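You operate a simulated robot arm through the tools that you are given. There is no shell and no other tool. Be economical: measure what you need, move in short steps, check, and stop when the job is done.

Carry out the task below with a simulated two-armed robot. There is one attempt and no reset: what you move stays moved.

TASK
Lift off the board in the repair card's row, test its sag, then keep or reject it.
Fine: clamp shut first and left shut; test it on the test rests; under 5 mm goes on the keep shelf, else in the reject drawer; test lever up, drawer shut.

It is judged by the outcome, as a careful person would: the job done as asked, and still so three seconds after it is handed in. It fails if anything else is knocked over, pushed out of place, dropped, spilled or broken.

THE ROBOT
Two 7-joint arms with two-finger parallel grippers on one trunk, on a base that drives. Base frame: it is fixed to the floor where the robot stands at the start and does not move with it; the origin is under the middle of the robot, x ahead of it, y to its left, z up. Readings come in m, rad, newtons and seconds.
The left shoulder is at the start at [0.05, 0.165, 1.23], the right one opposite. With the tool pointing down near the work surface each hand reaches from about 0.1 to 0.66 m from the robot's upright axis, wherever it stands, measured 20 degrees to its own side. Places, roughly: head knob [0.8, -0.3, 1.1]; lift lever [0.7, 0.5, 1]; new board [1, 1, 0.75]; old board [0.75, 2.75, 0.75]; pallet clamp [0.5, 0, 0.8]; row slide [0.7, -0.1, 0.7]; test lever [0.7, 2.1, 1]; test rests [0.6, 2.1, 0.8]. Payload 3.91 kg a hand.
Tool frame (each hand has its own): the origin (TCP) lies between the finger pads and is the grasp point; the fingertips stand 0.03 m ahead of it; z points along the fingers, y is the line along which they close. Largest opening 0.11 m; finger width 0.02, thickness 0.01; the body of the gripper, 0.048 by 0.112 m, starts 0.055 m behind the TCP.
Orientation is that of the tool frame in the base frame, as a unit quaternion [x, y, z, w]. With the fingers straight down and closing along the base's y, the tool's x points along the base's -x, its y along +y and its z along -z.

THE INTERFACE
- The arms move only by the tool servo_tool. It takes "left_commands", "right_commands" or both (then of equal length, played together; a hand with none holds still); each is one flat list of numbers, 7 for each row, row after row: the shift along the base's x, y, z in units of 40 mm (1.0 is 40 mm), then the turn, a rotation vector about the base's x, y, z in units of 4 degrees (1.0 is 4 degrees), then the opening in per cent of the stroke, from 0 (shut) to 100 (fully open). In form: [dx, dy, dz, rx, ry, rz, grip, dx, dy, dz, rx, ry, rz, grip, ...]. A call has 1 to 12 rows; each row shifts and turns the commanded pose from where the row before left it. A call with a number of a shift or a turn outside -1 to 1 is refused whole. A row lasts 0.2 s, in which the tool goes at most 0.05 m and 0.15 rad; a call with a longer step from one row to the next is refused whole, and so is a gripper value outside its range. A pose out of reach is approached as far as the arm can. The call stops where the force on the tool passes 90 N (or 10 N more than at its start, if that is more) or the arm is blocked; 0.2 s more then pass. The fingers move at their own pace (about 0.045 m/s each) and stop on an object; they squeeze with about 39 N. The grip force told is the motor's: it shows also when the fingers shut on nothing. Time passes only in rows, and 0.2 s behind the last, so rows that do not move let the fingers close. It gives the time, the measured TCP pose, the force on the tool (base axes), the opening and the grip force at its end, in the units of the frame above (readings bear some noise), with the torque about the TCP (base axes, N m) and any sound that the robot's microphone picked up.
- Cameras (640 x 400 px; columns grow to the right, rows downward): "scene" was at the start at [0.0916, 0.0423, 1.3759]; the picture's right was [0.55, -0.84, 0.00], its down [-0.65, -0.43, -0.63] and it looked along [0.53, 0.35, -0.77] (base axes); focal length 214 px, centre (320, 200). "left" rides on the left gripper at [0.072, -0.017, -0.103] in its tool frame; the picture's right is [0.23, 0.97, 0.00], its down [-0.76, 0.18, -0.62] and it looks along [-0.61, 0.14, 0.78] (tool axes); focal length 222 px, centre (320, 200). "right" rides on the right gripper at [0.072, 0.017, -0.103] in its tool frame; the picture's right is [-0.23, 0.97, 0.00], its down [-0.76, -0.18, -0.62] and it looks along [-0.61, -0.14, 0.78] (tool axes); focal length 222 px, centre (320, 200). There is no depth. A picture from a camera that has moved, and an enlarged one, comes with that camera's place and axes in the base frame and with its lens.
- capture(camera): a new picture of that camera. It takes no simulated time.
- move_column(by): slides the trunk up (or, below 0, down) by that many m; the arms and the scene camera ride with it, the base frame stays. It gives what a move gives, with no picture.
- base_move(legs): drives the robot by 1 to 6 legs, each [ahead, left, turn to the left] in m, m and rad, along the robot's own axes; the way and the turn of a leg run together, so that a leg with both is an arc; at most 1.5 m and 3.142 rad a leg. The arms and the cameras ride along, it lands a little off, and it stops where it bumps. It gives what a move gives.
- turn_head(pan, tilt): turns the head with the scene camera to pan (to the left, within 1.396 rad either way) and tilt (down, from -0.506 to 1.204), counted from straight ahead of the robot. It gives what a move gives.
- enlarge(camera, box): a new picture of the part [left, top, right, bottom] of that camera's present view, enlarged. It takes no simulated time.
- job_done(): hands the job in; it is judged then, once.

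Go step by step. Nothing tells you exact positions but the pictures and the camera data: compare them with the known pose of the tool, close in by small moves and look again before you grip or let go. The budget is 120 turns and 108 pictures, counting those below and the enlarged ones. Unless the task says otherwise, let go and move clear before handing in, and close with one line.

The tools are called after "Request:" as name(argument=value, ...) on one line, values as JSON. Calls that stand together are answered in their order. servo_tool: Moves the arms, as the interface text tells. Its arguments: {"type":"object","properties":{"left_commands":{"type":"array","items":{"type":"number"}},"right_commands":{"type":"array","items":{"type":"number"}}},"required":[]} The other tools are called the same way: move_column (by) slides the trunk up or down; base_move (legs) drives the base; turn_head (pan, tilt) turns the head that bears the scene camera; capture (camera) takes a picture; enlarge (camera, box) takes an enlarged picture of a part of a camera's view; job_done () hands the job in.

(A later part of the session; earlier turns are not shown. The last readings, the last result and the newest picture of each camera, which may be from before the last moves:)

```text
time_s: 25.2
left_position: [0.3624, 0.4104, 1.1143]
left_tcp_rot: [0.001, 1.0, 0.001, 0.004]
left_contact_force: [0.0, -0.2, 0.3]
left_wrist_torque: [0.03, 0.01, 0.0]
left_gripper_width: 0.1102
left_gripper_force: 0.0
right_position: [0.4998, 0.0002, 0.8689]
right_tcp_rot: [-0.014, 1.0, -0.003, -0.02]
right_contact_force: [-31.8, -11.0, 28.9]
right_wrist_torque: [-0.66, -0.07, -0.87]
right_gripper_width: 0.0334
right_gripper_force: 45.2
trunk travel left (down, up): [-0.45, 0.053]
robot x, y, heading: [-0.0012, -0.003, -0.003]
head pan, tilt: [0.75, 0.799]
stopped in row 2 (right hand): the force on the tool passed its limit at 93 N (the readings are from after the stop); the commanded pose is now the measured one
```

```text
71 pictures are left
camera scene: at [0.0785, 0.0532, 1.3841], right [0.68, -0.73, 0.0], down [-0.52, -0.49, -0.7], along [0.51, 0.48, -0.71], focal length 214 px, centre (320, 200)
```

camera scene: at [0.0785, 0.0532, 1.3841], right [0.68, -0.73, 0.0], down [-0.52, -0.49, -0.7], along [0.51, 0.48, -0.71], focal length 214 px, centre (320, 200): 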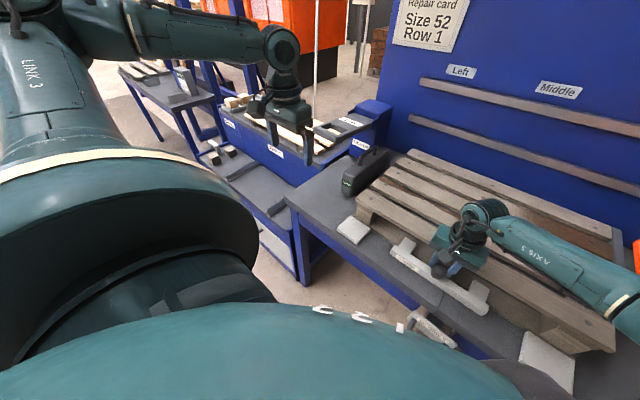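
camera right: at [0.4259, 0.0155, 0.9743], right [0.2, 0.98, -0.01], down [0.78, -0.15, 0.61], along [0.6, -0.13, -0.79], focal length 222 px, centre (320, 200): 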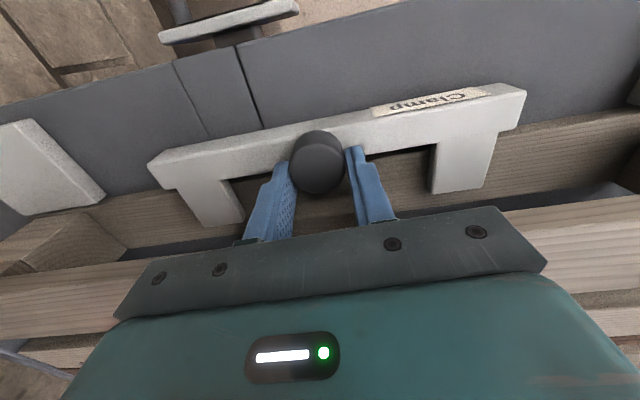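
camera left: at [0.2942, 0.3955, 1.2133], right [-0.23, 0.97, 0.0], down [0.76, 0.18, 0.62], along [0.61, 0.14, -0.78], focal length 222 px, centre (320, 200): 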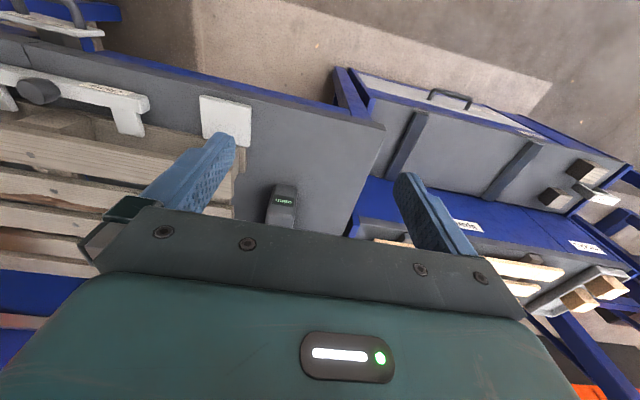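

The torque shows the push force acts ~45 mm above the TCP: my gripper body is hitting the slat edge, so the clamp isn't fully in yet. I release, tilt the hand back 30° so that the body clears the pallet, re-grip and push.

Request:
servo_tool(right_commands=[-0.1, 0, 0, 0, 0, 0, 60, 0, 0, 0, 0, 0, 0, 60, 0, 0, 0.6, 0, 0, 0, 60, 0, 0, 0.6, 0, 0, 0, 60, -0.1, 0, 0, 0, -1, 0, 60, 0, 0, 0, 0, -1, 0, 60, 0, 0, 0, 0, -1, 0, 60, 0, 0, 0, 0, -1, 0, 60, 0, 0, 0, 0, -1, 0, 60, 0, 0, 0, 0, -1, 0, 60, 0, 0, 0, 0, -1, 0, 60, 0, 0, 0, 0, -1, 0, 60])

Request:
capture(camera="right")

```text
time_s: 27.8
left_position: [0.3657, 0.4126, 1.1107]
left_tcp_rot: [0.0, 1.0, 0.001, 0.001]
left_contact_force: [0.4, -0.3, 0.4]
left_wrist_torque: [-0.02, -0.04, 0.02]
left_gripper_width: 0.1101
left_gripper_force: 0.0
right_position: [0.4921, 0.0011, 0.9074]
right_tcp_rot: [-0.012, 0.969, -0.006, 0.248]
right_contact_force: [-30.4, -1.9, -21.2]
right_wrist_torque: [0.76, 0.96, -1.14]
right_gripper_width: 0.0668
right_gripper_force: 0.6
trunk travel left (down, up): [-0.45, 0.053]
robot x, y, heading: [-0.0015, -0.0014, 0.001]
head pan, tilt: [0.75, 0.799]
```

```text
70 pictures are left
camera right: at [0.3791, 0.0155, 0.9639], right [0.18, 0.98, 0.09], down [0.37, -0.15, 0.92], along [0.91, -0.13, -0.39], focal length 222 px, centre (320, 200)
```

right: 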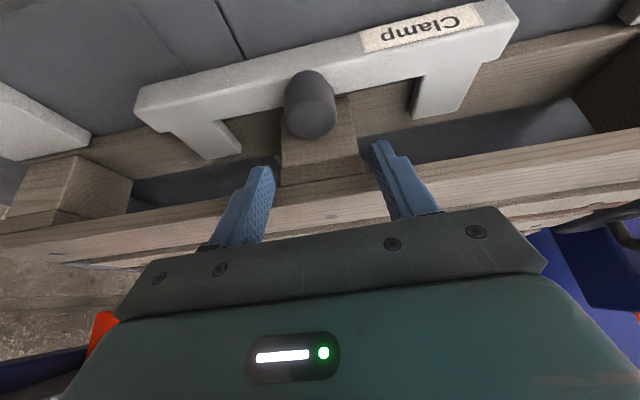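

The open fingertips touch the slat edge here. Instead I back off and push the knob from behind with closed, tilted fingers, keeping the tips just above the clamp bar.

Request:
servo_tool(right_commands=[-0.5, 0, 0, 0, 0, 0, 0, -0.75, 0, 0, 0, 0, 0, 0, 0, 0, -0.45, 0, 0, 0, 0, 0, 0, -0.45, 0, 0, 0, 0, 0, 0, 0, 0, 0, 0, 0, 0.3, 0, 0, 0, 0, 0, 0, 0.2, 0, 0, 0, 0, 0, 0, 0.15, 0, 0, 0, 0, 0, 0, 0.15, 0, 0, 0, 0, 0, 0, 0, 0, 0, 0, 0, 0, 0])

Request:
capture(camera="right")

```text
time_s: 29.3
left_position: [0.3599, 0.4093, 1.1145]
left_tcp_rot: [0.002, 1.0, 0.001, 0.005]
left_contact_force: [0.5, 0.7, 1.2]
left_wrist_torque: [0.02, 0.02, -0.04]
left_gripper_width: 0.1102
left_gripper_force: 0.1
right_position: [0.4493, 0.0011, 0.8847]
right_tcp_rot: [-0.012, 0.966, -0.005, 0.257]
right_contact_force: [-41.4, -20.4, 50.2]
right_wrist_torque: [-0.51, -0.28, -0.43]
right_gripper_width: 0.0
right_gripper_force: 37.9
trunk travel left (down, up): [-0.45, 0.053]
robot x, y, heading: [-0.0023, -0.0039, -0.004]
head pan, tilt: [0.75, 0.799]
stopped in row 7 (right hand): the force on the tool passed its limit at 98 N (the readings are from after the stop); the commanded pose is now the measured one
```

```text
69 pictures are left
camera right: at [0.3361, 0.0152, 0.939], right [0.18, 0.98, 0.1], down [0.35, -0.16, 0.92], along [0.92, -0.13, -0.38], focal length 222 px, centre (320, 200)
```

right: 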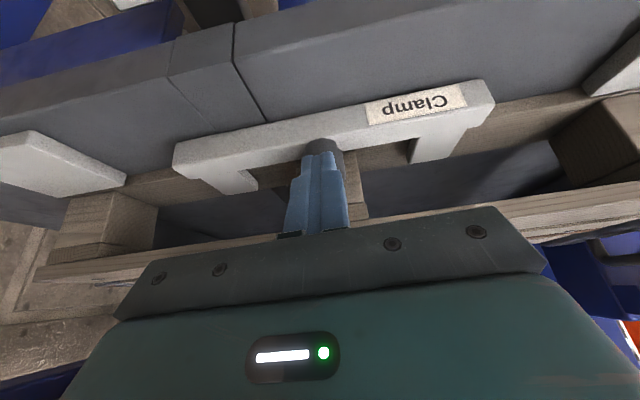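

The tips landed on top of the knob; the clamp is spring-loaded and backs out (~0.474) when not latched. I lift, step further back, lower behind the knob and push.

Request:
servo_tool(right_commands=[0, 0, 0.4, 0, 0, 0, 0, -0.6, 0, 0.2, 0, 0, 0, 0, -0.4, 0, 0, 0, 0, 0, 0, 0, 0, -0.5, 0, 0, 0, 0, 0, 0, -0.4, 0, 0, 0, 0, 0.4, 0, 0, 0, 0, 0, 0, 0.4, 0, 0, 0, 0, 0, 0, 0.3, 0, 0, 0, 0, 0, 0, 0.3, 0, 0, 0, 0, 0, 0, 0.2, 0, 0, 0, 0, 0, 0])

Request:
capture(camera="right")

```text
time_s: 31.3
left_position: [0.365, 0.4111, 1.1099]
left_tcp_rot: [0.001, 1.0, 0.0, 0.002]
left_contact_force: [1.2, 0.6, -1.0]
left_wrist_torque: [-0.02, 0.06, -0.01]
left_gripper_width: 0.1099
left_gripper_force: 0.1
right_position: [0.4517, 0.0075, 0.8589]
right_tcp_rot: [-0.02, 0.973, -0.004, 0.231]
right_contact_force: [-24.7, -1.9, 13.0]
right_wrist_torque: [-0.15, 0.16, -0.22]
right_gripper_width: 0.0002
right_gripper_force: 37.5
trunk travel left (down, up): [-0.45, 0.053]
robot x, y, heading: [-0.0029, 0.0015, -0.003]
head pan, tilt: [0.75, 0.799]
stopped in row 10 (right hand): the force on the tool passed its limit at 96 N (the readings are from after the stop); the commanded pose is now the measured one
```

```text
68 pictures are left
camera right: at [0.3402, 0.0193, 0.9198], right [0.17, 0.98, 0.09], down [0.41, -0.15, 0.9], along [0.9, -0.11, -0.43], focal length 222 px, centre (320, 200)
```

right: 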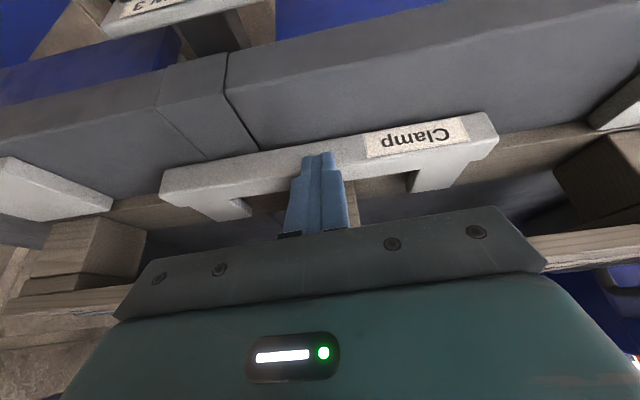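

The pushes consistently end with the knob at ≈0.49 (about 40 mm of travel). I check the display now while it's held in.

Request:
enlarge(camera="scene", box=[320, 130, 500, 290])

Request:
enlarge(camera="right", box=[130, 90, 530, 290])

```text
2.50 times, centred on (410, 210) of scene
camera zoom: at [0.0818, 0.0546, 1.3827], right [0.68, -0.73, 0.0], down [-0.53, -0.49, -0.7], along [0.51, 0.47, -0.72], focal length 536 px, centre (95, 175)
```

zoom: 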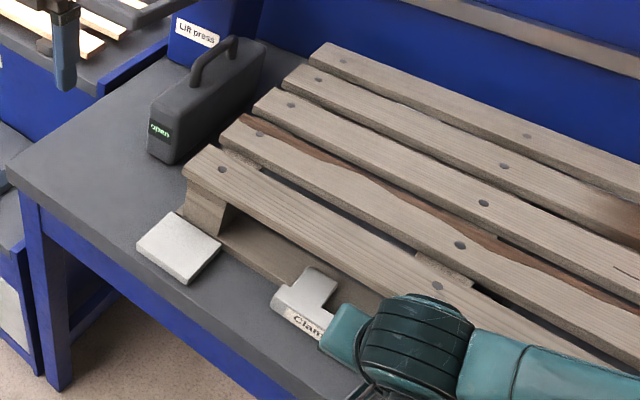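

```text
1.60 times, centred on (330, 190) of right
camera zoom: at [0.3402, 0.0193, 0.9198], right [0.17, 0.98, 0.09], down [0.41, -0.15, 0.9], along [0.9, -0.11, -0.43], focal length 355 px, centre (304, 216)
```

zoom: 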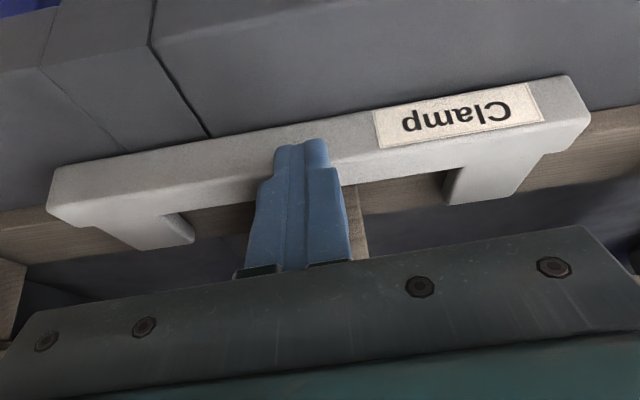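

Request:
servo_tool(right_commands=[0, -0.1, 0.25, 0, 0, 0, 0, 0.1, 0, 0, 0, 0, 0, 0, 0, 0, 0, 0, 0, 0, 0])

Request:
servo_tool(right_commands=[0.1, 0, 0, 0, 0, 0, 0, 0, 0, 0, 0, 0, 0, 0])

Request:
servo_tool(right_commands=[0.1, 0, 0, 0, 0, 0, 0, 0, 0, 0, 0, 0, 0, 0])

Request:
servo_tool(right_commands=[0.1, 0, 0, 0, 0, 0, 0, 0, 0, 0, 0, 0, 0, 0])

```text
time_s: 32.1
left_position: [0.3639, 0.4131, 1.1106]
left_tcp_rot: [0.001, 1.0, 0.0, 0.003]
left_contact_force: [0.3, 0.1, 0.7]
left_wrist_torque: [-0.01, 0.03, -0.01]
left_gripper_width: 0.1101
left_gripper_force: 0.1
right_position: [0.4512, 0.002, 0.8657]
right_tcp_rot: [-0.021, 0.974, -0.004, 0.225]
right_contact_force: [-33.0, 11.4, -17.2]
right_wrist_torque: [0.17, 1.19, 0.14]
right_gripper_width: 0.0
right_gripper_force: 37.6
trunk travel left (down, up): [-0.45, 0.053]
robot x, y, heading: [-0.006, 0.0007, 0.003]
head pan, tilt: [0.75, 0.799]
```

```text
time_s: 32.7
left_position: [0.3629, 0.4101, 1.1116]
left_tcp_rot: [0.0, 1.0, 0.0, 0.004]
left_contact_force: [0.7, 0.7, 0.4]
left_wrist_torque: [-0.01, 0.01, -0.01]
left_gripper_width: 0.1103
left_gripper_force: 0.1
right_position: [0.4513, 0.0022, 0.8655]
right_tcp_rot: [-0.021, 0.975, -0.003, 0.223]
right_contact_force: [-48.1, 5.0, -9.1]
right_wrist_torque: [0.15, 1.3, 0.01]
right_gripper_width: 0.0
right_gripper_force: 37.7
trunk travel left (down, up): [-0.45, 0.053]
robot x, y, heading: [-0.0036, -0.0042, -0.003]
head pan, tilt: [0.75, 0.799]
```

```text
time_s: 33.3
left_position: [0.3622, 0.4119, 1.1129]
left_tcp_rot: [0.002, 1.0, 0.001, 0.004]
left_contact_force: [0.5, -1.0, -0.1]
left_wrist_torque: [0.02, -0.02, -0.01]
left_gripper_width: 0.1097
left_gripper_force: 0.0
right_position: [0.4508, 0.0023, 0.866]
right_tcp_rot: [-0.022, 0.975, -0.002, 0.221]
right_contact_force: [-62.0, -0.6, 0.0]
right_wrist_torque: [0.2, 1.36, -0.14]
right_gripper_width: 0.0
right_gripper_force: 38.6
trunk travel left (down, up): [-0.45, 0.053]
robot x, y, heading: [-0.0067, -0.0041, -0.006]
head pan, tilt: [0.75, 0.799]
```

```text
time_s: 33.9
left_position: [0.3586, 0.409, 1.1143]
left_tcp_rot: [0.001, 1.0, 0.001, 0.005]
left_contact_force: [1.1, -1.0, -0.1]
left_wrist_torque: [-0.04, 0.01, 0.02]
left_gripper_width: 0.1099
left_gripper_force: 0.1
right_position: [0.4514, 0.0018, 0.8665]
right_tcp_rot: [-0.024, 0.976, -0.002, 0.218]
right_contact_force: [-75.7, -8.0, 9.1]
right_wrist_torque: [-0.12, 1.54, -0.31]
right_gripper_width: 0.0
right_gripper_force: 37.5
trunk travel left (down, up): [-0.45, 0.053]
robot x, y, heading: [-0.0072, -0.0008, -0.005]
head pan, tilt: [0.75, 0.799]
```

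The clamp is rigidly at its stop (25→76 N without movement), so it is shut; the box must show something else. I relax the push, lift straight up and verify it stays.

Request:
servo_tool(right_commands=[-0.5, 0, 0.05, 0, 0, 0, 0, -0.2, 0, 0.5, 0, 0, 0, 0, -0.2, 0, 0.8, 0, 1, 0, 0, -0.5, -0.3, 0.8, 0, 1, 0, 0, -0.5, -0.3, 0.5, 0, 1, 0, 50, 0, -0.3, 0, 0, 1, 0, 50, 0, 0, 0, 0, 1, 0, 50, 0, 0, 0, 0, 1, 0, 50, 0, 0, 0, 0, 1, 0, 50])

Request:
capture(camera="right")

Request:
enlarge(camera="scene", box=[320, 130, 520, 350])

```text
time_s: 35.9
left_position: [0.3655, 0.4118, 1.111]
left_tcp_rot: [0.001, 1.0, 0.001, 0.002]
left_contact_force: [-0.9, 1.1, 0.5]
left_wrist_torque: [0.02, 0.01, 0.04]
left_gripper_width: 0.11
left_gripper_force: 0.2
right_position: [0.3962, -0.037, 0.9749]
right_tcp_rot: [-0.018, 1.0, -0.001, -0.008]
right_contact_force: [0.7, 0.8, 0.4]
right_wrist_torque: [0.01, -0.01, 0.02]
right_gripper_width: 0.055
right_gripper_force: 0.0
trunk travel left (down, up): [-0.45, 0.053]
robot x, y, heading: [-0.0088, 0.0034, -0.003]
head pan, tilt: [0.75, 0.799]
```

```text
65 pictures are left
camera right: at [0.3255, -0.0231, 1.0804], right [0.19, 0.98, -0.01], down [0.78, -0.15, 0.61], along [0.6, -0.12, -0.79], focal length 222 px, centre (320, 200)
```

right: 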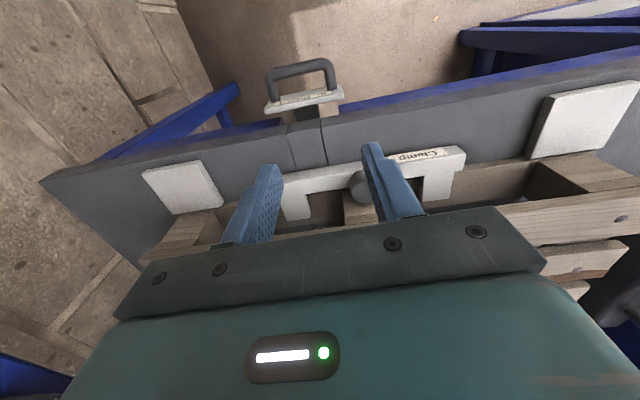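

```text
1.82 times, centred on (420, 240) of scene
camera zoom: at [0.0825, 0.0541, 1.3827], right [0.68, -0.73, 0.0], down [-0.53, -0.49, -0.7], along [0.51, 0.47, -0.72], focal length 390 px, centre (138, 127)
```

zoom: 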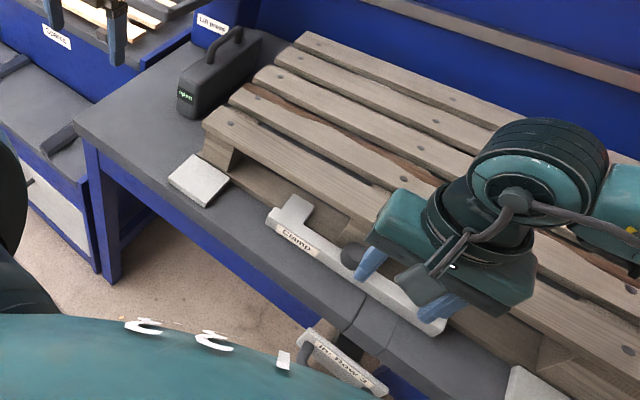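

The clamp stays shut. Next is the row slide, whose handle is at about [0.37, -0.06, 0.69]; since pulling it brings it toward me, I back the base up 0.25 m first and look at the handle.

Request:
base_move(legs=[[-0.25, 0, 0]])

Request:
turn_head(pan=-0.1, tilt=0.75)

Request:
capture(camera="scene")

Request:
capture(camera="right")

```text
time_s: 37.8
left_position: [0.1152, 0.4104, 1.1104]
left_tcp_rot: [0.003, 1.0, 0.001, 0.001]
left_contact_force: [0.1, 0.8, -0.1]
left_wrist_torque: [0.01, 0.01, 0.01]
left_gripper_width: 0.11
left_gripper_force: 0.1
right_position: [0.1434, -0.0378, 0.9753]
right_tcp_rot: [-0.016, 1.0, -0.001, -0.006]
right_contact_force: [-0.1, -0.1, 0.3]
right_wrist_torque: [-0.04, 0.01, -0.02]
right_gripper_width: 0.0551
right_gripper_force: 0.0
trunk travel left (down, up): [-0.45, 0.053]
robot x, y, heading: [-0.2548, 0.0023, -0.005]
head pan, tilt: [0.75, 0.799]
```

```text
time_s: 38.9
left_position: [0.1146, 0.4109, 1.1107]
left_tcp_rot: [0.004, 1.0, 0.001, 0.0]
left_contact_force: [0.0, 0.2, 0.1]
left_wrist_torque: [-0.01, 0.02, 0.0]
left_gripper_width: 0.1098
left_gripper_force: 0.1
right_position: [0.143, -0.0373, 0.9748]
right_tcp_rot: [-0.016, 1.0, -0.001, -0.007]
right_contact_force: [-0.1, -0.4, -0.3]
right_wrist_torque: [-0.02, 0.01, 0.01]
right_gripper_width: 0.0552
right_gripper_force: 0.1
trunk travel left (down, up): [-0.45, 0.053]
robot x, y, heading: [-0.256, 0.0039, -0.006]
head pan, tilt: [-0.099, 0.75]
```

```text
63 pictures are left
camera scene: at [-0.1464, -0.0083, 1.3867], right [-0.11, -0.99, 0.0], down [-0.68, 0.07, -0.73], along [0.73, -0.08, -0.68], focal length 214 px, centre (320, 200)
```

scene: 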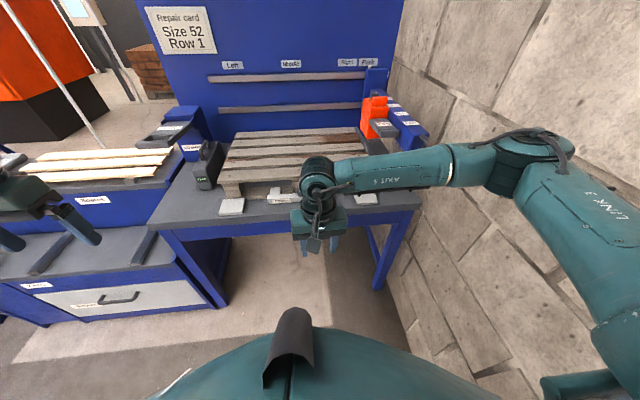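

```text
62 pictures are left
camera right: at [0.0733, -0.0231, 1.0803], right [0.2, 0.98, -0.01], down [0.78, -0.15, 0.61], along [0.6, -0.12, -0.79], focal length 222 px, centre (320, 200)
```

right: 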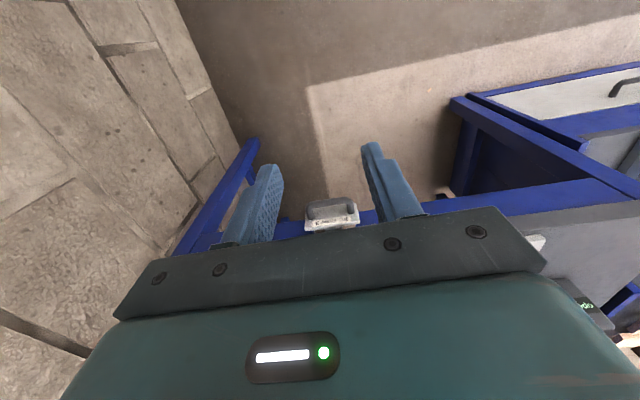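

The handle's front bar is at about [0.37, -0.065, 0.69]. I move the closed right hand, tilted 15°, near it and look again.

Request:
servo_tool(right_commands=[0.585, -0.0875, -0.55, 0, -0.47, 0, 0, 0.585, -0.0875, -0.55, 0, -0.47, 0, 0, 0.585, -0.0875, -0.55, 0, -0.47, 0, 0, 0.585, -0.0875, -0.55, 0, -0.47, 0, 0, 0.585, -0.0875, -0.55, 0, -0.47, 0, 0, 0.585, -0.0875, -0.55, 0, -0.47, 0, 0, 0.585, -0.0875, -0.55, 0, -0.47, 0, 0, 0.585, -0.0875, -0.55, 0, -0.47, 0, 0, 0, 0, 0, 0, 0, 0, 0])

Request:
capture(camera="right")

Request:
enlarge(camera="scene", box=[220, 150, 380, 260])

```text
time_s: 40.9
left_position: [0.1164, 0.4098, 1.1105]
left_tcp_rot: [0.003, 1.0, 0.0, 0.001]
left_contact_force: [0.0, -0.7, -0.1]
left_wrist_torque: [0.02, -0.01, -0.01]
left_gripper_width: 0.11
left_gripper_force: 0.2
right_position: [0.3318, -0.0644, 0.7979]
right_tcp_rot: [-0.016, 0.992, -0.003, 0.124]
right_contact_force: [0.0, -0.3, 1.0]
right_wrist_torque: [0.01, 0.04, -0.03]
right_gripper_width: 0.0
right_gripper_force: 38.4
trunk travel left (down, up): [-0.45, 0.053]
robot x, y, heading: [-0.2563, 0.0029, -0.011]
head pan, tilt: [-0.099, 0.75]
```

```text
61 pictures are left
camera right: at [0.2366, -0.0508, 0.8822], right [0.19, 0.98, 0.05], down [0.59, -0.15, 0.79], along [0.78, -0.12, -0.61], focal length 222 px, centre (320, 200)
```

right: 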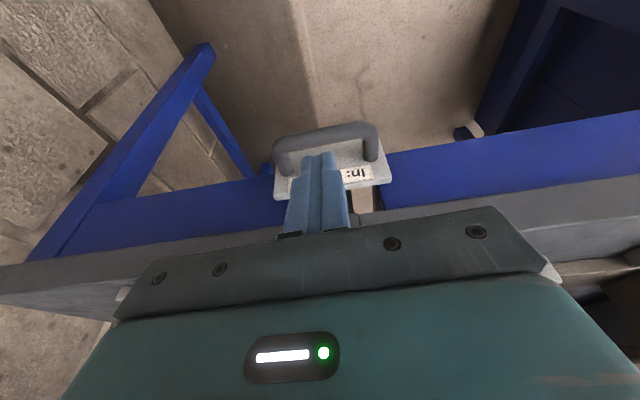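

```text
3.64 times, centred on (300, 205) of scene
camera zoom: at [-0.1465, -0.0085, 1.3867], right [-0.11, -0.99, 0.0], down [-0.68, 0.07, -0.73], along [0.73, -0.08, -0.68], focal length 780 px, centre (393, 182)
```

zoom: 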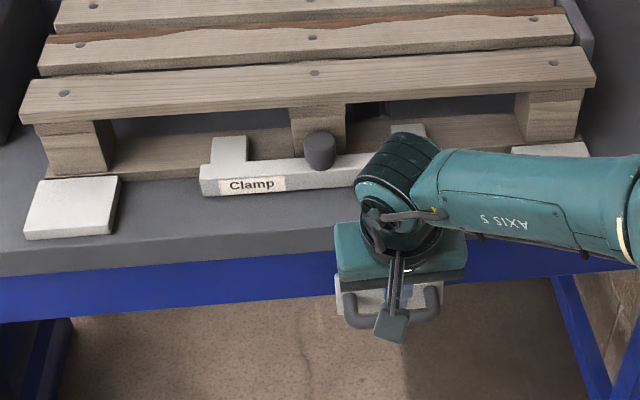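

The handle's opening is around x≈0.39–0.40, y≈-0.066. I lower the closed fingers into it carefully.

Request:
servo_tool(right_commands=[0.7, -0.02, -0.3, 0, 0, 0, 0, 0.7, -0.02, -0.3, 0, 0, 0, 0, 0, 0, -0.5, 0, 0, 0, 0, 0, 0, -0.5, 0, 0, 0, 0, 0, 0, -0.3, 0, 0, 0, 0, 0, 0, -0.3, 0, 0, 0, 0, 0, 0, 0, 0, 0, 0, 0])

Request:
capture(camera="right")

```text
time_s: 42.5
left_position: [0.1146, 0.4108, 1.1114]
left_tcp_rot: [0.004, 1.0, 0.001, 0.001]
left_contact_force: [-0.3, -0.3, 0.0]
left_wrist_torque: [0.0, -0.01, -0.04]
left_gripper_width: 0.11
left_gripper_force: 0.0
right_position: [0.334, -0.0785, 0.7237]
right_tcp_rot: [-0.016, 0.992, -0.003, 0.123]
right_contact_force: [1.1, 0.1, -0.3]
right_wrist_torque: [0.01, 0.01, -0.03]
right_gripper_width: 0.0
right_gripper_force: 37.7
right hand out of reach, approached as far as the arm can: row 2, 3, 4, 5, 6
trunk travel left (down, up): [-0.45, 0.053]
robot x, y, heading: [-0.2551, 0.0006, -0.007]
head pan, tilt: [-0.099, 0.75]
```

```text
59 pictures are left
camera right: at [0.2387, -0.0647, 0.8072], right [0.19, 0.98, 0.05], down [0.59, -0.15, 0.79], along [0.78, -0.12, -0.61], focal length 222 px, centre (320, 200)
```

right: 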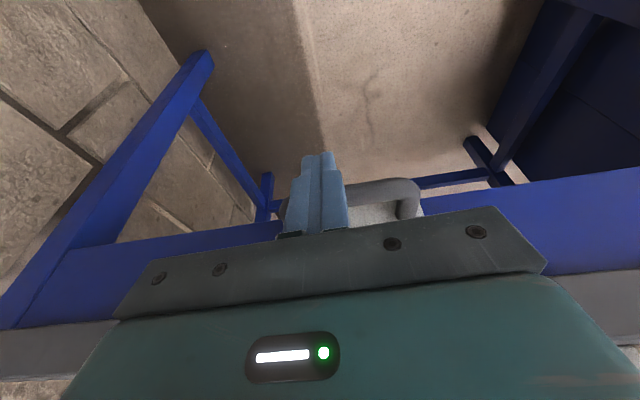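

The arm was at its reach limit; re-triangulating, the handle's front bar is at x≈0.371, z≈0.70 and its opening is centred near x≈0.391, y≈-0.063. I retract the hand and drive 0.15 m ahead.

Request:
servo_tool(right_commands=[0, 0, 0.6, 0, 0, 0, 0, -0.9, 0, 0.6, 0, 0, 0, 0, -0.9, 0.1, 0.4, 0, 0, 0, 0, -0.9, 0.1, 0.3, 0, 0, 0, 0, -0.9, 0.1, 0, 0, 0, 0, 0, -0.8, 0.08, 0, 0, 0, 0, 0, 0, 0, 0, 0, 0, 0, 0])

Request:
base_move(legs=[[0.15, 0, 0]])

Request:
capture(camera="right")

```text
time_s: 44.1
left_position: [0.1144, 0.4101, 1.1113]
left_tcp_rot: [0.004, 1.0, 0.001, 0.001]
left_contact_force: [0.6, -0.4, -0.1]
left_wrist_torque: [0.04, -0.01, -0.03]
left_gripper_width: 0.1102
left_gripper_force: 0.0
right_position: [0.1583, -0.064, 0.8008]
right_tcp_rot: [-0.016, 0.992, -0.003, 0.123]
right_contact_force: [0.0, -0.3, -0.5]
right_wrist_torque: [0.02, -0.01, 0.0]
right_gripper_width: 0.0
right_gripper_force: 37.4
right hand out of reach, approached as far as the arm can: row 1
trunk travel left (down, up): [-0.45, 0.053]
robot x, y, heading: [-0.2549, 0.0006, -0.01]
head pan, tilt: [-0.099, 0.75]
```

```text
time_s: 45.5
left_position: [0.2655, 0.4092, 1.1104]
left_tcp_rot: [0.004, 1.0, 0.001, 0.0]
left_contact_force: [-0.4, 0.5, 0.1]
left_wrist_torque: [0.0, 0.0, 0.0]
left_gripper_width: 0.1099
left_gripper_force: 0.1
right_position: [0.3071, -0.0645, 0.8009]
right_tcp_rot: [-0.015, 0.992, -0.002, 0.123]
right_contact_force: [-0.3, -0.5, 0.2]
right_wrist_torque: [0.0, 0.02, 0.02]
right_gripper_width: 0.0
right_gripper_force: 37.9
trunk travel left (down, up): [-0.45, 0.053]
robot x, y, heading: [-0.1053, -0.0011, -0.01]
head pan, tilt: [-0.099, 0.75]
```

```text
58 pictures are left
camera right: at [0.2124, -0.051, 0.8844], right [0.19, 0.98, 0.05], down [0.59, -0.15, 0.79], along [0.78, -0.13, -0.61], focal length 222 px, centre (320, 200)
```

right: 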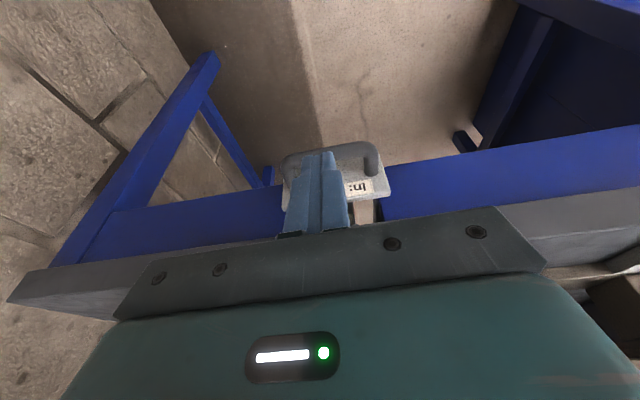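

Request:
servo_tool(right_commands=[0.98, 0, 0, 0, 0, 0, 0, 0.98, 0, 0, 0, 0, 0, 0, 0, 0, -0.6, 0, 0, 0, 0, 0, 0, -0.6, 0, 0, 0, 0, 0, 0, 0, 0, 0, 0, 0])

Request:
capture(camera="right")

Request:
enlarge(camera="scene", box=[220, 180, 380, 330])

```text
time_s: 46.7
left_position: [0.2582, 0.4066, 1.1142]
left_tcp_rot: [0.006, 1.0, 0.001, 0.005]
left_contact_force: [0.3, -0.5, -0.2]
left_wrist_torque: [0.0, -0.02, -0.01]
left_gripper_width: 0.1101
left_gripper_force: 0.1
right_position: [0.3843, -0.0663, 0.7671]
right_tcp_rot: [-0.014, 0.991, -0.002, 0.133]
right_contact_force: [-40.1, -17.2, 59.3]
right_wrist_torque: [-0.45, 0.06, 0.16]
right_gripper_width: 0.0
right_gripper_force: 38.0
trunk travel left (down, up): [-0.45, 0.053]
robot x, y, heading: [-0.1091, -0.0009, -0.017]
head pan, tilt: [-0.099, 0.75]
stopped in row 5 (right hand): the force on the tool passed its limit at 104 N (the readings are from after the stop); the commanded pose is now the measured one
```

```text
57 pictures are left
camera right: at [0.2868, -0.0525, 0.8484], right [0.19, 0.98, 0.05], down [0.58, -0.16, 0.8], along [0.79, -0.12, -0.59], focal length 222 px, centre (320, 200)
```

right: 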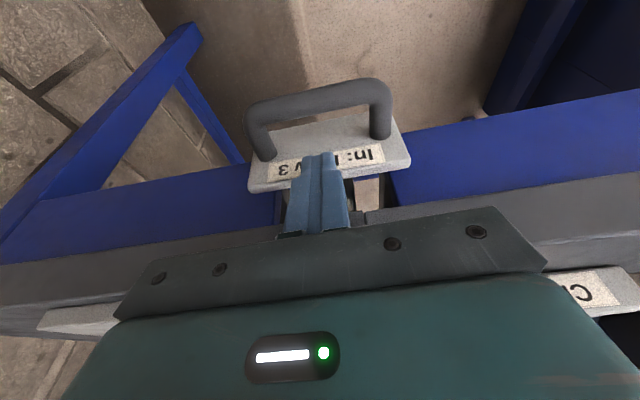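

```text
2.67 times, centred on (300, 255) of scene
camera zoom: at [-0.0085, -0.012, 1.3884], right [-0.11, -0.99, 0.0], down [-0.67, 0.08, -0.74], along [0.73, -0.08, -0.68], focal length 572 px, centre (373, 53)
```

zoom: 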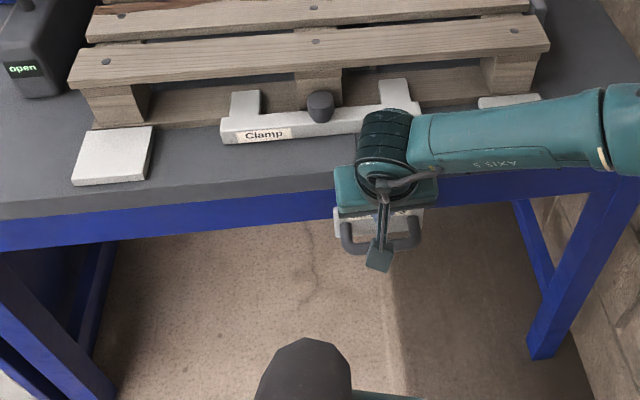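

My tips landed on the top of the slide's label plate: its face is at x≈0.40 and the handle bar at x≈0.365, z≈0.704, so the opening is x≈0.372–0.398. I straighten the tilt to 10°, shift back and go down into the opening.

Request:
servo_tool(right_commands=[-0.09, 0.1, 0.5, 0, 0.65, 0, 0, 0, 0, 0, 0, 0.65, 0, 0, 0, 0, -0.5, 0, 0, 0, 0, 0, 0, -0.4, 0, 0, 0, 0, 0, 0, -0.4, 0, 0, 0, 0, 0, 0, -0.3, 0, 0, 0, 0, 0, 0, 0, 0, 0, 0, 0])

Request:
capture(camera="right")

```text
time_s: 48.3
left_position: [0.2642, 0.4075, 1.1107]
left_tcp_rot: [0.005, 1.0, 0.001, 0.0]
left_contact_force: [-0.3, -0.5, 0.1]
left_wrist_torque: [0.01, -0.03, 0.02]
left_gripper_width: 0.1099
left_gripper_force: 0.0
right_position: [0.3852, -0.0606, 0.7148]
right_tcp_rot: [-0.014, 0.996, -0.003, 0.084]
right_contact_force: [0.2, 0.1, -1.4]
right_wrist_torque: [-0.01, -0.03, 0.0]
right_gripper_width: 0.0
right_gripper_force: 37.8
trunk travel left (down, up): [-0.45, 0.053]
robot x, y, heading: [-0.1087, -0.0028, -0.012]
head pan, tilt: [-0.099, 0.75]
```

```text
55 pictures are left
camera right: at [0.2961, -0.047, 0.8064], right [0.2, 0.98, 0.03], down [0.65, -0.15, 0.74], along [0.73, -0.12, -0.67], focal length 222 px, centre (320, 200)
```

right: 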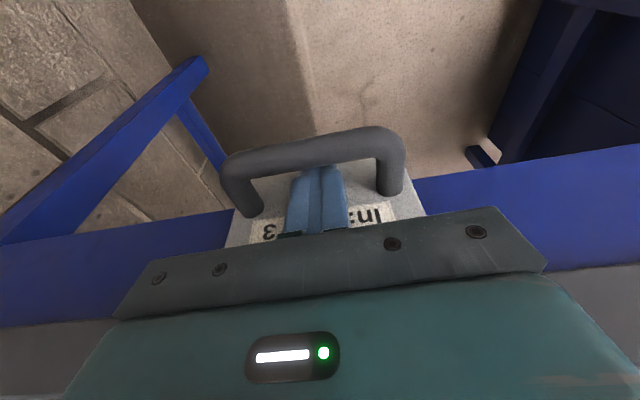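

The fingers are inside the handle without contact. Now I pull toward me and listen for clicks.

Request:
servo_tool(right_commands=[0, 0, -0.12, 0, 0, 0, 0, -0.4, 0, 0, 0, 0, 0, 0, -0.4, 0, 0, 0, 0, 0, 0, -0.4, 0, 0, 0, 0, 0, 0, -0.4, 0, 0, 0, 0, 0, 0, 0, 0, 0, 0, 0, 0, 0])

Request:
capture(camera="right")

Request:
enlarge(camera="scene", box=[220, 180, 380, 330])

```text
time_s: 49.7
left_position: [0.2645, 0.4079, 1.1097]
left_tcp_rot: [0.005, 1.0, 0.001, 0.001]
left_contact_force: [0.5, 0.0, -0.2]
left_wrist_torque: [-0.02, -0.02, 0.01]
left_gripper_width: 0.1103
left_gripper_force: 0.1
right_position: [0.3207, -0.062, 0.7102]
right_tcp_rot: [-0.015, 0.996, -0.003, 0.082]
right_contact_force: [-0.4, -0.4, 0.6]
right_wrist_torque: [-0.05, 0.01, 0.03]
right_gripper_width: 0.0
right_gripper_force: 37.8
trunk travel left (down, up): [-0.45, 0.053]
robot x, y, heading: [-0.1065, -0.0011, -0.011]
head pan, tilt: [-0.099, 0.75]
```

```text
54 pictures are left
camera right: at [0.2324, -0.0479, 0.8014], right [0.2, 0.98, 0.03], down [0.65, -0.15, 0.74], along [0.73, -0.13, -0.67], focal length 222 px, centre (320, 200)
```

right: 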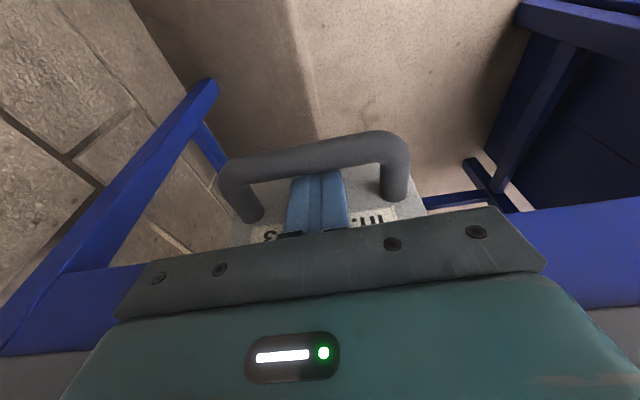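

```text
2.67 times, centred on (300, 255) of scene
camera zoom: at [0.0016, -0.0104, 1.3867], right [-0.11, -0.99, 0.0], down [-0.68, 0.08, -0.73], along [0.73, -0.08, -0.68], focal length 572 px, centre (373, 53)
```

zoom: 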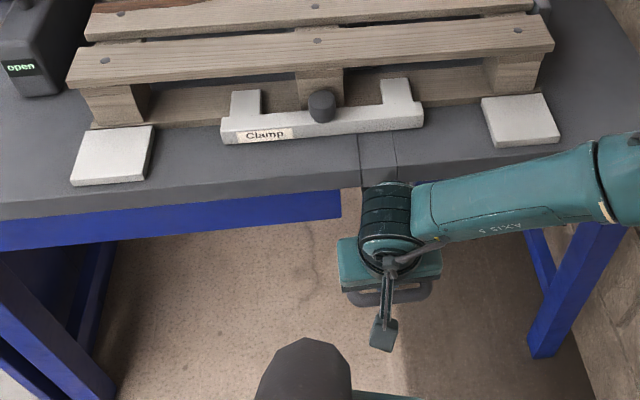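

The slide comes out smoothly (≈57 mm so far). The slat pitch is ≈73 mm, so Row 1 should be ≈146 mm out, probably at the outer stop; I continue pulling.

Request:
servo_tool(right_commands=[-0.4, 0, 0, 0, 0, 0, 0, -0.4, 0, 0, 0, 0, 0, 0, -0.4, 0, 0, 0, 0, 0, 0, -0.4, 0, 0, 0, 0, 0, 0, -0.3, 0, 0, 0, 0, 0, 0, -0.2, 0, 0, 0, 0, 0, 0])

Request:
enlarge(camera="scene", box=[220, 200, 380, 350])

```text
time_s: 51.1
left_position: [0.2635, 0.4076, 1.1097]
left_tcp_rot: [0.006, 1.0, 0.001, 0.001]
left_contact_force: [-0.3, 0.3, 0.6]
left_wrist_torque: [0.0, -0.01, 0.0]
left_gripper_width: 0.1099
left_gripper_force: 0.1
right_position: [0.2388, -0.0619, 0.7088]
right_tcp_rot: [-0.014, 0.996, -0.002, 0.083]
right_contact_force: [0.1, 0.1, 0.1]
right_wrist_torque: [0.03, -0.03, -0.01]
right_gripper_width: 0.0
right_gripper_force: 37.8
trunk travel left (down, up): [-0.45, 0.053]
robot x, y, heading: [-0.1061, -0.0003, -0.014]
head pan, tilt: [-0.099, 0.75]
```

```text
2.67 times, centred on (300, 275) of scene
camera zoom: at [0.0015, -0.0104, 1.3867], right [-0.11, -0.99, 0.0], down [-0.68, 0.08, -0.73], along [0.73, -0.08, -0.68], focal length 572 px, centre (373, 0)
```

zoom: 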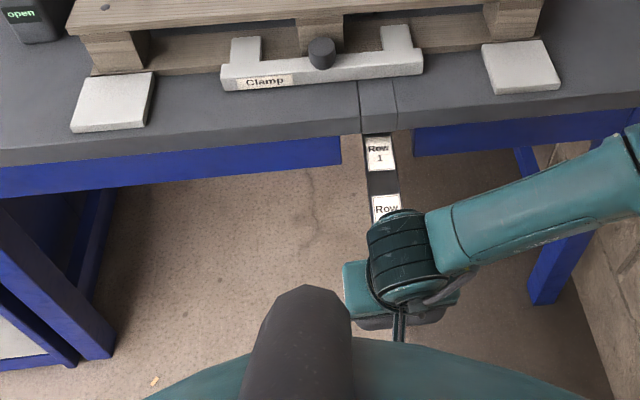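

Tags "Row 1" and "Row 2" appear on the slide's rail. I enlarge to see the alignment at the bench edge.

Request:
enlarge(camera="scene", box=[295, 220, 355, 290])

```text
5.71 times, centred on (325, 255) of scene
camera zoom: at [0.0015, -0.0104, 1.3867], right [-0.11, -0.99, 0.0], down [-0.68, 0.08, -0.73], along [0.73, -0.08, -0.68], focal length 1226 px, centre (291, -114)
```

zoom: 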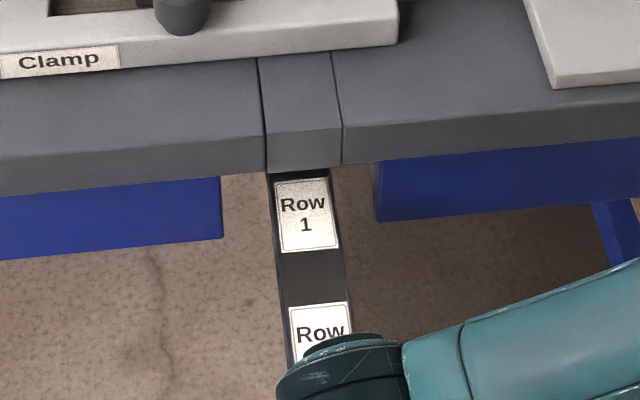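

Row 1's tag is just coming out under the bench edge, so I'm close; I pull on in small steps to see if there is an outer stop.

Request:
servo_tool(right_commands=[-0.15, 0, 0, 0, 0, 0, 0, -0.15, 0, 0, 0, 0, 0, 0, -0.15, 0, 0, 0, 0, 0, 0, -0.15, 0, 0, 0, 0, 0, 0])

Request:
enlarge(camera="scene", box=[295, 220, 355, 290])

```text
time_s: 52.1
left_position: [0.2647, 0.4071, 1.1109]
left_tcp_rot: [0.005, 1.0, 0.001, 0.0]
left_contact_force: [-0.1, -0.6, -0.1]
left_wrist_torque: [0.01, 0.05, 0.01]
left_gripper_width: 0.1099
left_gripper_force: 0.1
right_position: [0.2137, -0.0618, 0.7099]
right_tcp_rot: [-0.014, 0.996, -0.002, 0.085]
right_contact_force: [2.9, 0.1, -0.3]
right_wrist_torque: [0.0, -0.04, -0.04]
right_gripper_width: 0.0
right_gripper_force: 37.9
trunk travel left (down, up): [-0.45, 0.053]
robot x, y, heading: [-0.109, -0.0017, -0.016]
head pan, tilt: [-0.099, 0.75]
```

```text
5.71 times, centred on (325, 255) of scene
camera zoom: at [0.002, -0.0103, 1.3867], right [-0.11, -0.99, 0.0], down [-0.68, 0.08, -0.73], along [0.73, -0.08, -0.68], focal length 1226 px, centre (291, -114)
```

zoom: 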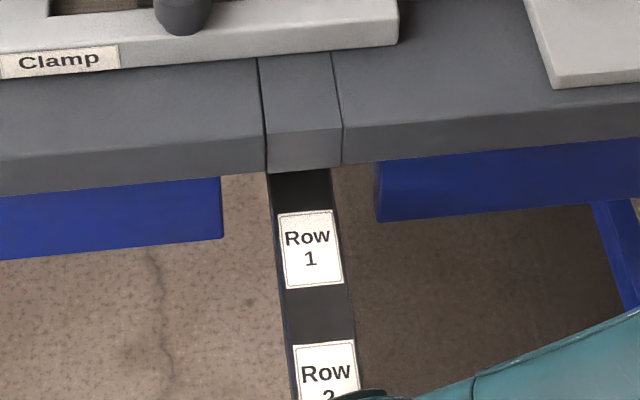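

Request:
servo_tool(right_commands=[-0.12, 0, 0, 0, 0, 0, 0, 0, 0, 0, 0, 0, 0, 0])

Request:
servo_tool(right_commands=[-0.12, 0, 0, 0, 0, 0, 0, 0, 0, 0, 0, 0, 0, 0])

Request:
enlarge(camera="scene", box=[295, 220, 355, 290])

```text
time_s: 52.7
left_position: [0.266, 0.4071, 1.1098]
left_tcp_rot: [0.005, 1.0, 0.001, 0.0]
left_contact_force: [0.5, 0.3, 0.6]
left_wrist_torque: [-0.01, 0.03, 0.03]
left_gripper_width: 0.1099
left_gripper_force: 0.0
right_position: [0.2146, -0.0613, 0.7113]
right_tcp_rot: [-0.014, 0.996, -0.003, 0.089]
right_contact_force: [29.4, 4.7, -2.7]
right_wrist_torque: [0.01, -0.05, -0.28]
right_gripper_width: 0.0
right_gripper_force: 38.1
trunk travel left (down, up): [-0.45, 0.053]
robot x, y, heading: [-0.1095, 0.0039, -0.008]
head pan, tilt: [-0.099, 0.75]
```

```text
time_s: 53.3
left_position: [0.2681, 0.4076, 1.1081]
left_tcp_rot: [0.006, 1.0, 0.0, 0.0]
left_contact_force: [-0.1, 0.6, 0.7]
left_wrist_torque: [0.0, -0.02, 0.01]
left_gripper_width: 0.1102
left_gripper_force: 0.1
right_position: [0.2136, -0.0626, 0.7106]
right_tcp_rot: [-0.013, 0.996, -0.002, 0.092]
right_contact_force: [42.4, 8.0, -8.9]
right_wrist_torque: [-0.02, -0.17, -0.32]
right_gripper_width: 0.0
right_gripper_force: 37.9
trunk travel left (down, up): [-0.45, 0.053]
robot x, y, heading: [-0.1093, -0.0045, -0.011]
head pan, tilt: [-0.099, 0.75]
```

```text
5.71 times, centred on (325, 255) of scene
camera zoom: at [0.0054, -0.0098, 1.3863], right [-0.11, -0.99, 0.0], down [-0.68, 0.07, -0.73], along [0.72, -0.08, -0.68], focal length 1226 px, centre (291, -114)
```

zoom: 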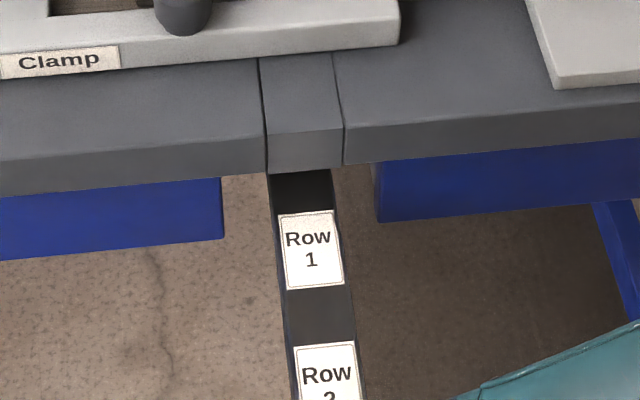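

The slide stops at its outer end with the Row 1 tag fully out, so it is set to Row 1. I relax, lift the right hand out of the handle, and drive to the lift lever, staying clear of the slide.

Request:
servo_tool(right_commands=[0.3, 0, 0, 0, 0, 0, 0, 0.05, 0, 0.3, 0, 0, 0, 0, 0, 0, 0.6, 0, 0, 0, 0, 0, 0, 0.9, 0, 0, 0, 0, 0, 0, 0.9, 0, 0.65, 0, 0, 0, 0, 0.9, 0, 0.65, 0, 0, 0, 0, 0.9, 0, 0, 0, 0, 0, 0, 0.9, 0, 0, 0, 0])

Request:
enlarge(camera="scene", box=[260, 200, 400, 360])

```text
time_s: 55.1
left_position: [0.2647, 0.4078, 1.1109]
left_tcp_rot: [0.005, 1.0, 0.001, 0.001]
left_contact_force: [-0.5, 0.1, 0.0]
left_wrist_torque: [-0.02, -0.01, 0.01]
left_gripper_width: 0.1099
left_gripper_force: 0.1
right_position: [0.2149, -0.0613, 0.9251]
right_tcp_rot: [-0.015, 0.999, -0.001, 0.038]
right_contact_force: [-0.8, 0.2, 0.5]
right_wrist_torque: [0.04, 0.0, 0.02]
right_gripper_width: 0.0
right_gripper_force: 38.0
trunk travel left (down, up): [-0.45, 0.053]
robot x, y, heading: [-0.1065, -0.0006, -0.018]
head pan, tilt: [-0.099, 0.75]
```

```text
2.50 times, centred on (330, 280) of scene
camera zoom: at [0.0014, -0.0103, 1.3867], right [-0.11, -0.99, 0.0], down [-0.68, 0.08, -0.73], along [0.73, -0.08, -0.68], focal length 536 px, centre (295, 0)
```

zoom: 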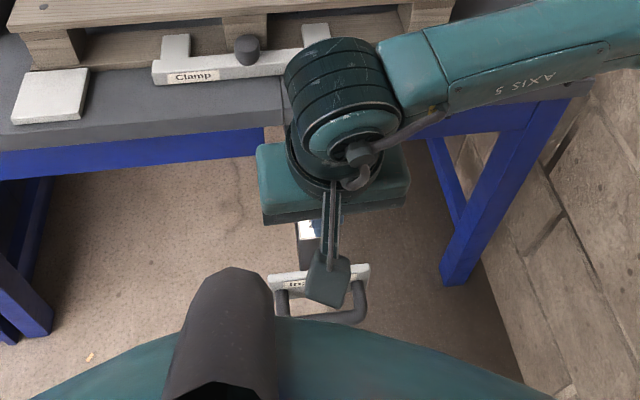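

Request:
base_move(legs=[[0, 0.5, 0.018], [0.1, 0, 0]])

Request:
turn_head(pan=0.1, tilt=0.6)

Request:
capture(camera="scene")

Request:
capture(camera="left")

```text
time_s: 60.7
left_position: [0.36, 0.913, 1.1109]
left_tcp_rot: [-0.005, 1.0, 0.001, 0.0]
left_contact_force: [-0.1, 0.3, 0.6]
left_wrist_torque: [0.02, 0.02, -0.01]
left_gripper_width: 0.1101
left_gripper_force: 0.0
right_position: [0.3199, 0.4415, 0.925]
right_tcp_rot: [-0.023, 0.999, -0.001, 0.038]
right_contact_force: [-0.4, -0.1, 0.4]
right_wrist_torque: [0.01, 0.05, -0.02]
right_gripper_width: 0.0001
right_gripper_force: 37.9
trunk travel left (down, up): [-0.45, 0.053]
robot x, y, heading: [-0.004, 0.4995, 0.012]
head pan, tilt: [-0.099, 0.75]
```

```text
time_s: 61.4
left_position: [0.3583, 0.9109, 1.1108]
left_tcp_rot: [-0.004, 1.0, 0.001, 0.001]
left_contact_force: [0.1, -1.2, 0.1]
left_wrist_torque: [-0.03, 0.01, 0.01]
left_gripper_width: 0.1102
left_gripper_force: 0.1
right_position: [0.3194, 0.4419, 0.9269]
right_tcp_rot: [-0.024, 0.999, -0.001, 0.038]
right_contact_force: [-0.6, 0.0, 0.1]
right_wrist_torque: [0.0, 0.01, 0.02]
right_gripper_width: 0.0
right_gripper_force: 37.5
trunk travel left (down, up): [-0.45, 0.053]
robot x, y, heading: [-0.004, 0.495, 0.007]
head pan, tilt: [0.099, 0.6]
```

```text
47 pictures are left
camera scene: at [0.1091, 0.5064, 1.3995], right [0.11, -0.99, 0.0], down [-0.56, -0.06, -0.82], along [0.82, 0.09, -0.57], focal length 214 px, centre (320, 200)
```

scene: 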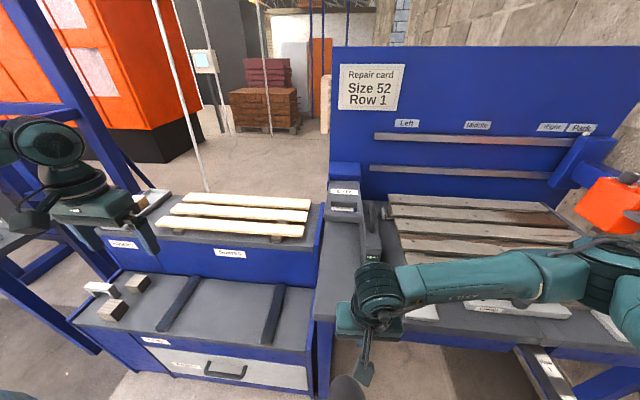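

```text
46 pictures are left
camera left: at [0.2864, 0.8941, 1.2137], right [-0.24, 0.97, 0.0], down [0.76, 0.18, 0.62], along [0.61, 0.15, -0.78], focal length 222 px, centre (320, 200)
```

left: 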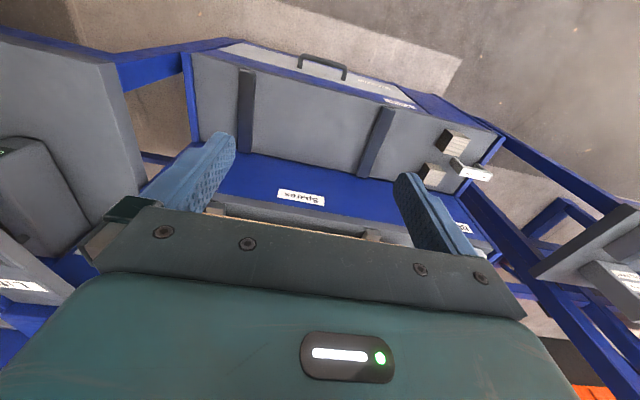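

The lift lever's grip end is at about [0.61, 0.494, 1.015]. I bring the closed right hand above it.

Request:
servo_tool(right_commands=[0, 0.1, 1, 0, 0.5, 0, 0, 0, 0.1, 1, 0, 0.5, 0, 0, 0, 0.1, 1, 0, 0, 0, 0, 0, 0.1, 1, 0, 0, 0, 0, 0.9, 0.15, 0.3, 0, 0, 0, 0, 0.9, 0.15, 0, 0, 0, 0, 0, 0.9, 0.15, 0, 0, 0, 0, 0, 0.9, 0.15, 0, 0, 0, 0, 0, 0.9, 0.15, 0, 0, 0, 0, 0, 0.9, 0.15, 0, 0, 0, 0, 0, 0.9, 0, 0, 0, 0, 0, 0, 0.9, 0, 0, 0, 0, 0, 0])

Request:
capture(camera="right")

```text
time_s: 64.0
left_position: [0.3587, 0.9135, 1.1101]
left_tcp_rot: [-0.004, 1.0, 0.0, 0.001]
left_contact_force: [0.1, 0.4, -0.4]
left_wrist_torque: [-0.02, 0.0, 0.0]
left_gripper_width: 0.1101
left_gripper_force: 0.0
right_position: [0.6073, 0.4973, 1.098]
right_tcp_rot: [-0.026, 1.0, -0.001, 0.004]
right_contact_force: [-0.5, 0.2, -0.2]
right_wrist_torque: [-0.04, 0.0, 0.0]
right_gripper_width: 0.0001
right_gripper_force: 37.8
trunk travel left (down, up): [-0.45, 0.053]
robot x, y, heading: [-0.0068, 0.495, 0.005]
head pan, tilt: [0.099, 0.6]
```

```text
45 pictures are left
camera right: at [0.5334, 0.5106, 1.2017], right [0.18, 0.98, 0.0], down [0.76, -0.14, 0.63], along [0.62, -0.11, -0.78], focal length 222 px, centre (320, 200)
```

right: 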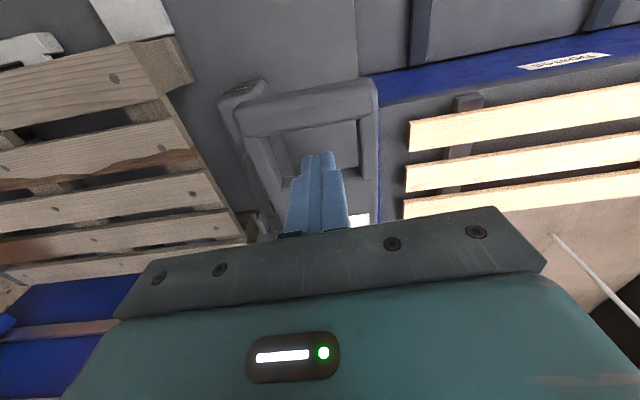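

The crossbar of the lever is at x≈0.586, slightly behind my fingertips. I shift back and press down step by step.

Request:
servo_tool(right_commands=[-0.5, -0.15, -0.5, 0, 0, 0, 0, 0, 0, -0.6, 0, 0, 0, 0, 0, 0, -0.4, 0, 0, 0, 0, 0, 0, -0.4, 0, 0, 0, 0, 0, 0, -0.4, 0, 0, 0, 0, 0, 0, -0.4, 0, 0, 0, 0, 0, 0, 0, 0, 0, 0, 0])

Request:
capture(camera="scene")

```text
time_s: 65.6
left_position: [0.3577, 0.9116, 1.1108]
left_tcp_rot: [-0.004, 1.0, 0.0, 0.001]
left_contact_force: [0.1, 0.4, 0.1]
left_wrist_torque: [-0.02, -0.03, 0.0]
left_gripper_width: 0.1099
left_gripper_force: 0.0
right_position: [0.5863, 0.4865, 0.9883]
right_tcp_rot: [-0.024, 1.0, 0.0, 0.003]
right_contact_force: [0.1, -0.9, 1.9]
right_wrist_torque: [-0.01, -0.08, -0.01]
right_gripper_width: 0.0
right_gripper_force: 37.9
trunk travel left (down, up): [-0.45, 0.053]
robot x, y, heading: [-0.0089, 0.4945, 0.006]
head pan, tilt: [0.099, 0.6]
```

```text
44 pictures are left
camera scene: at [0.1084, 0.5064, 1.3993], right [0.11, -0.99, 0.0], down [-0.56, -0.06, -0.83], along [0.82, 0.09, -0.56], focal length 214 px, centre (320, 200)
```

scene: 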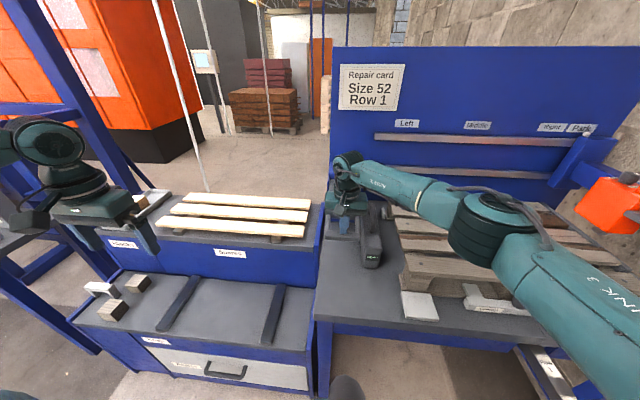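

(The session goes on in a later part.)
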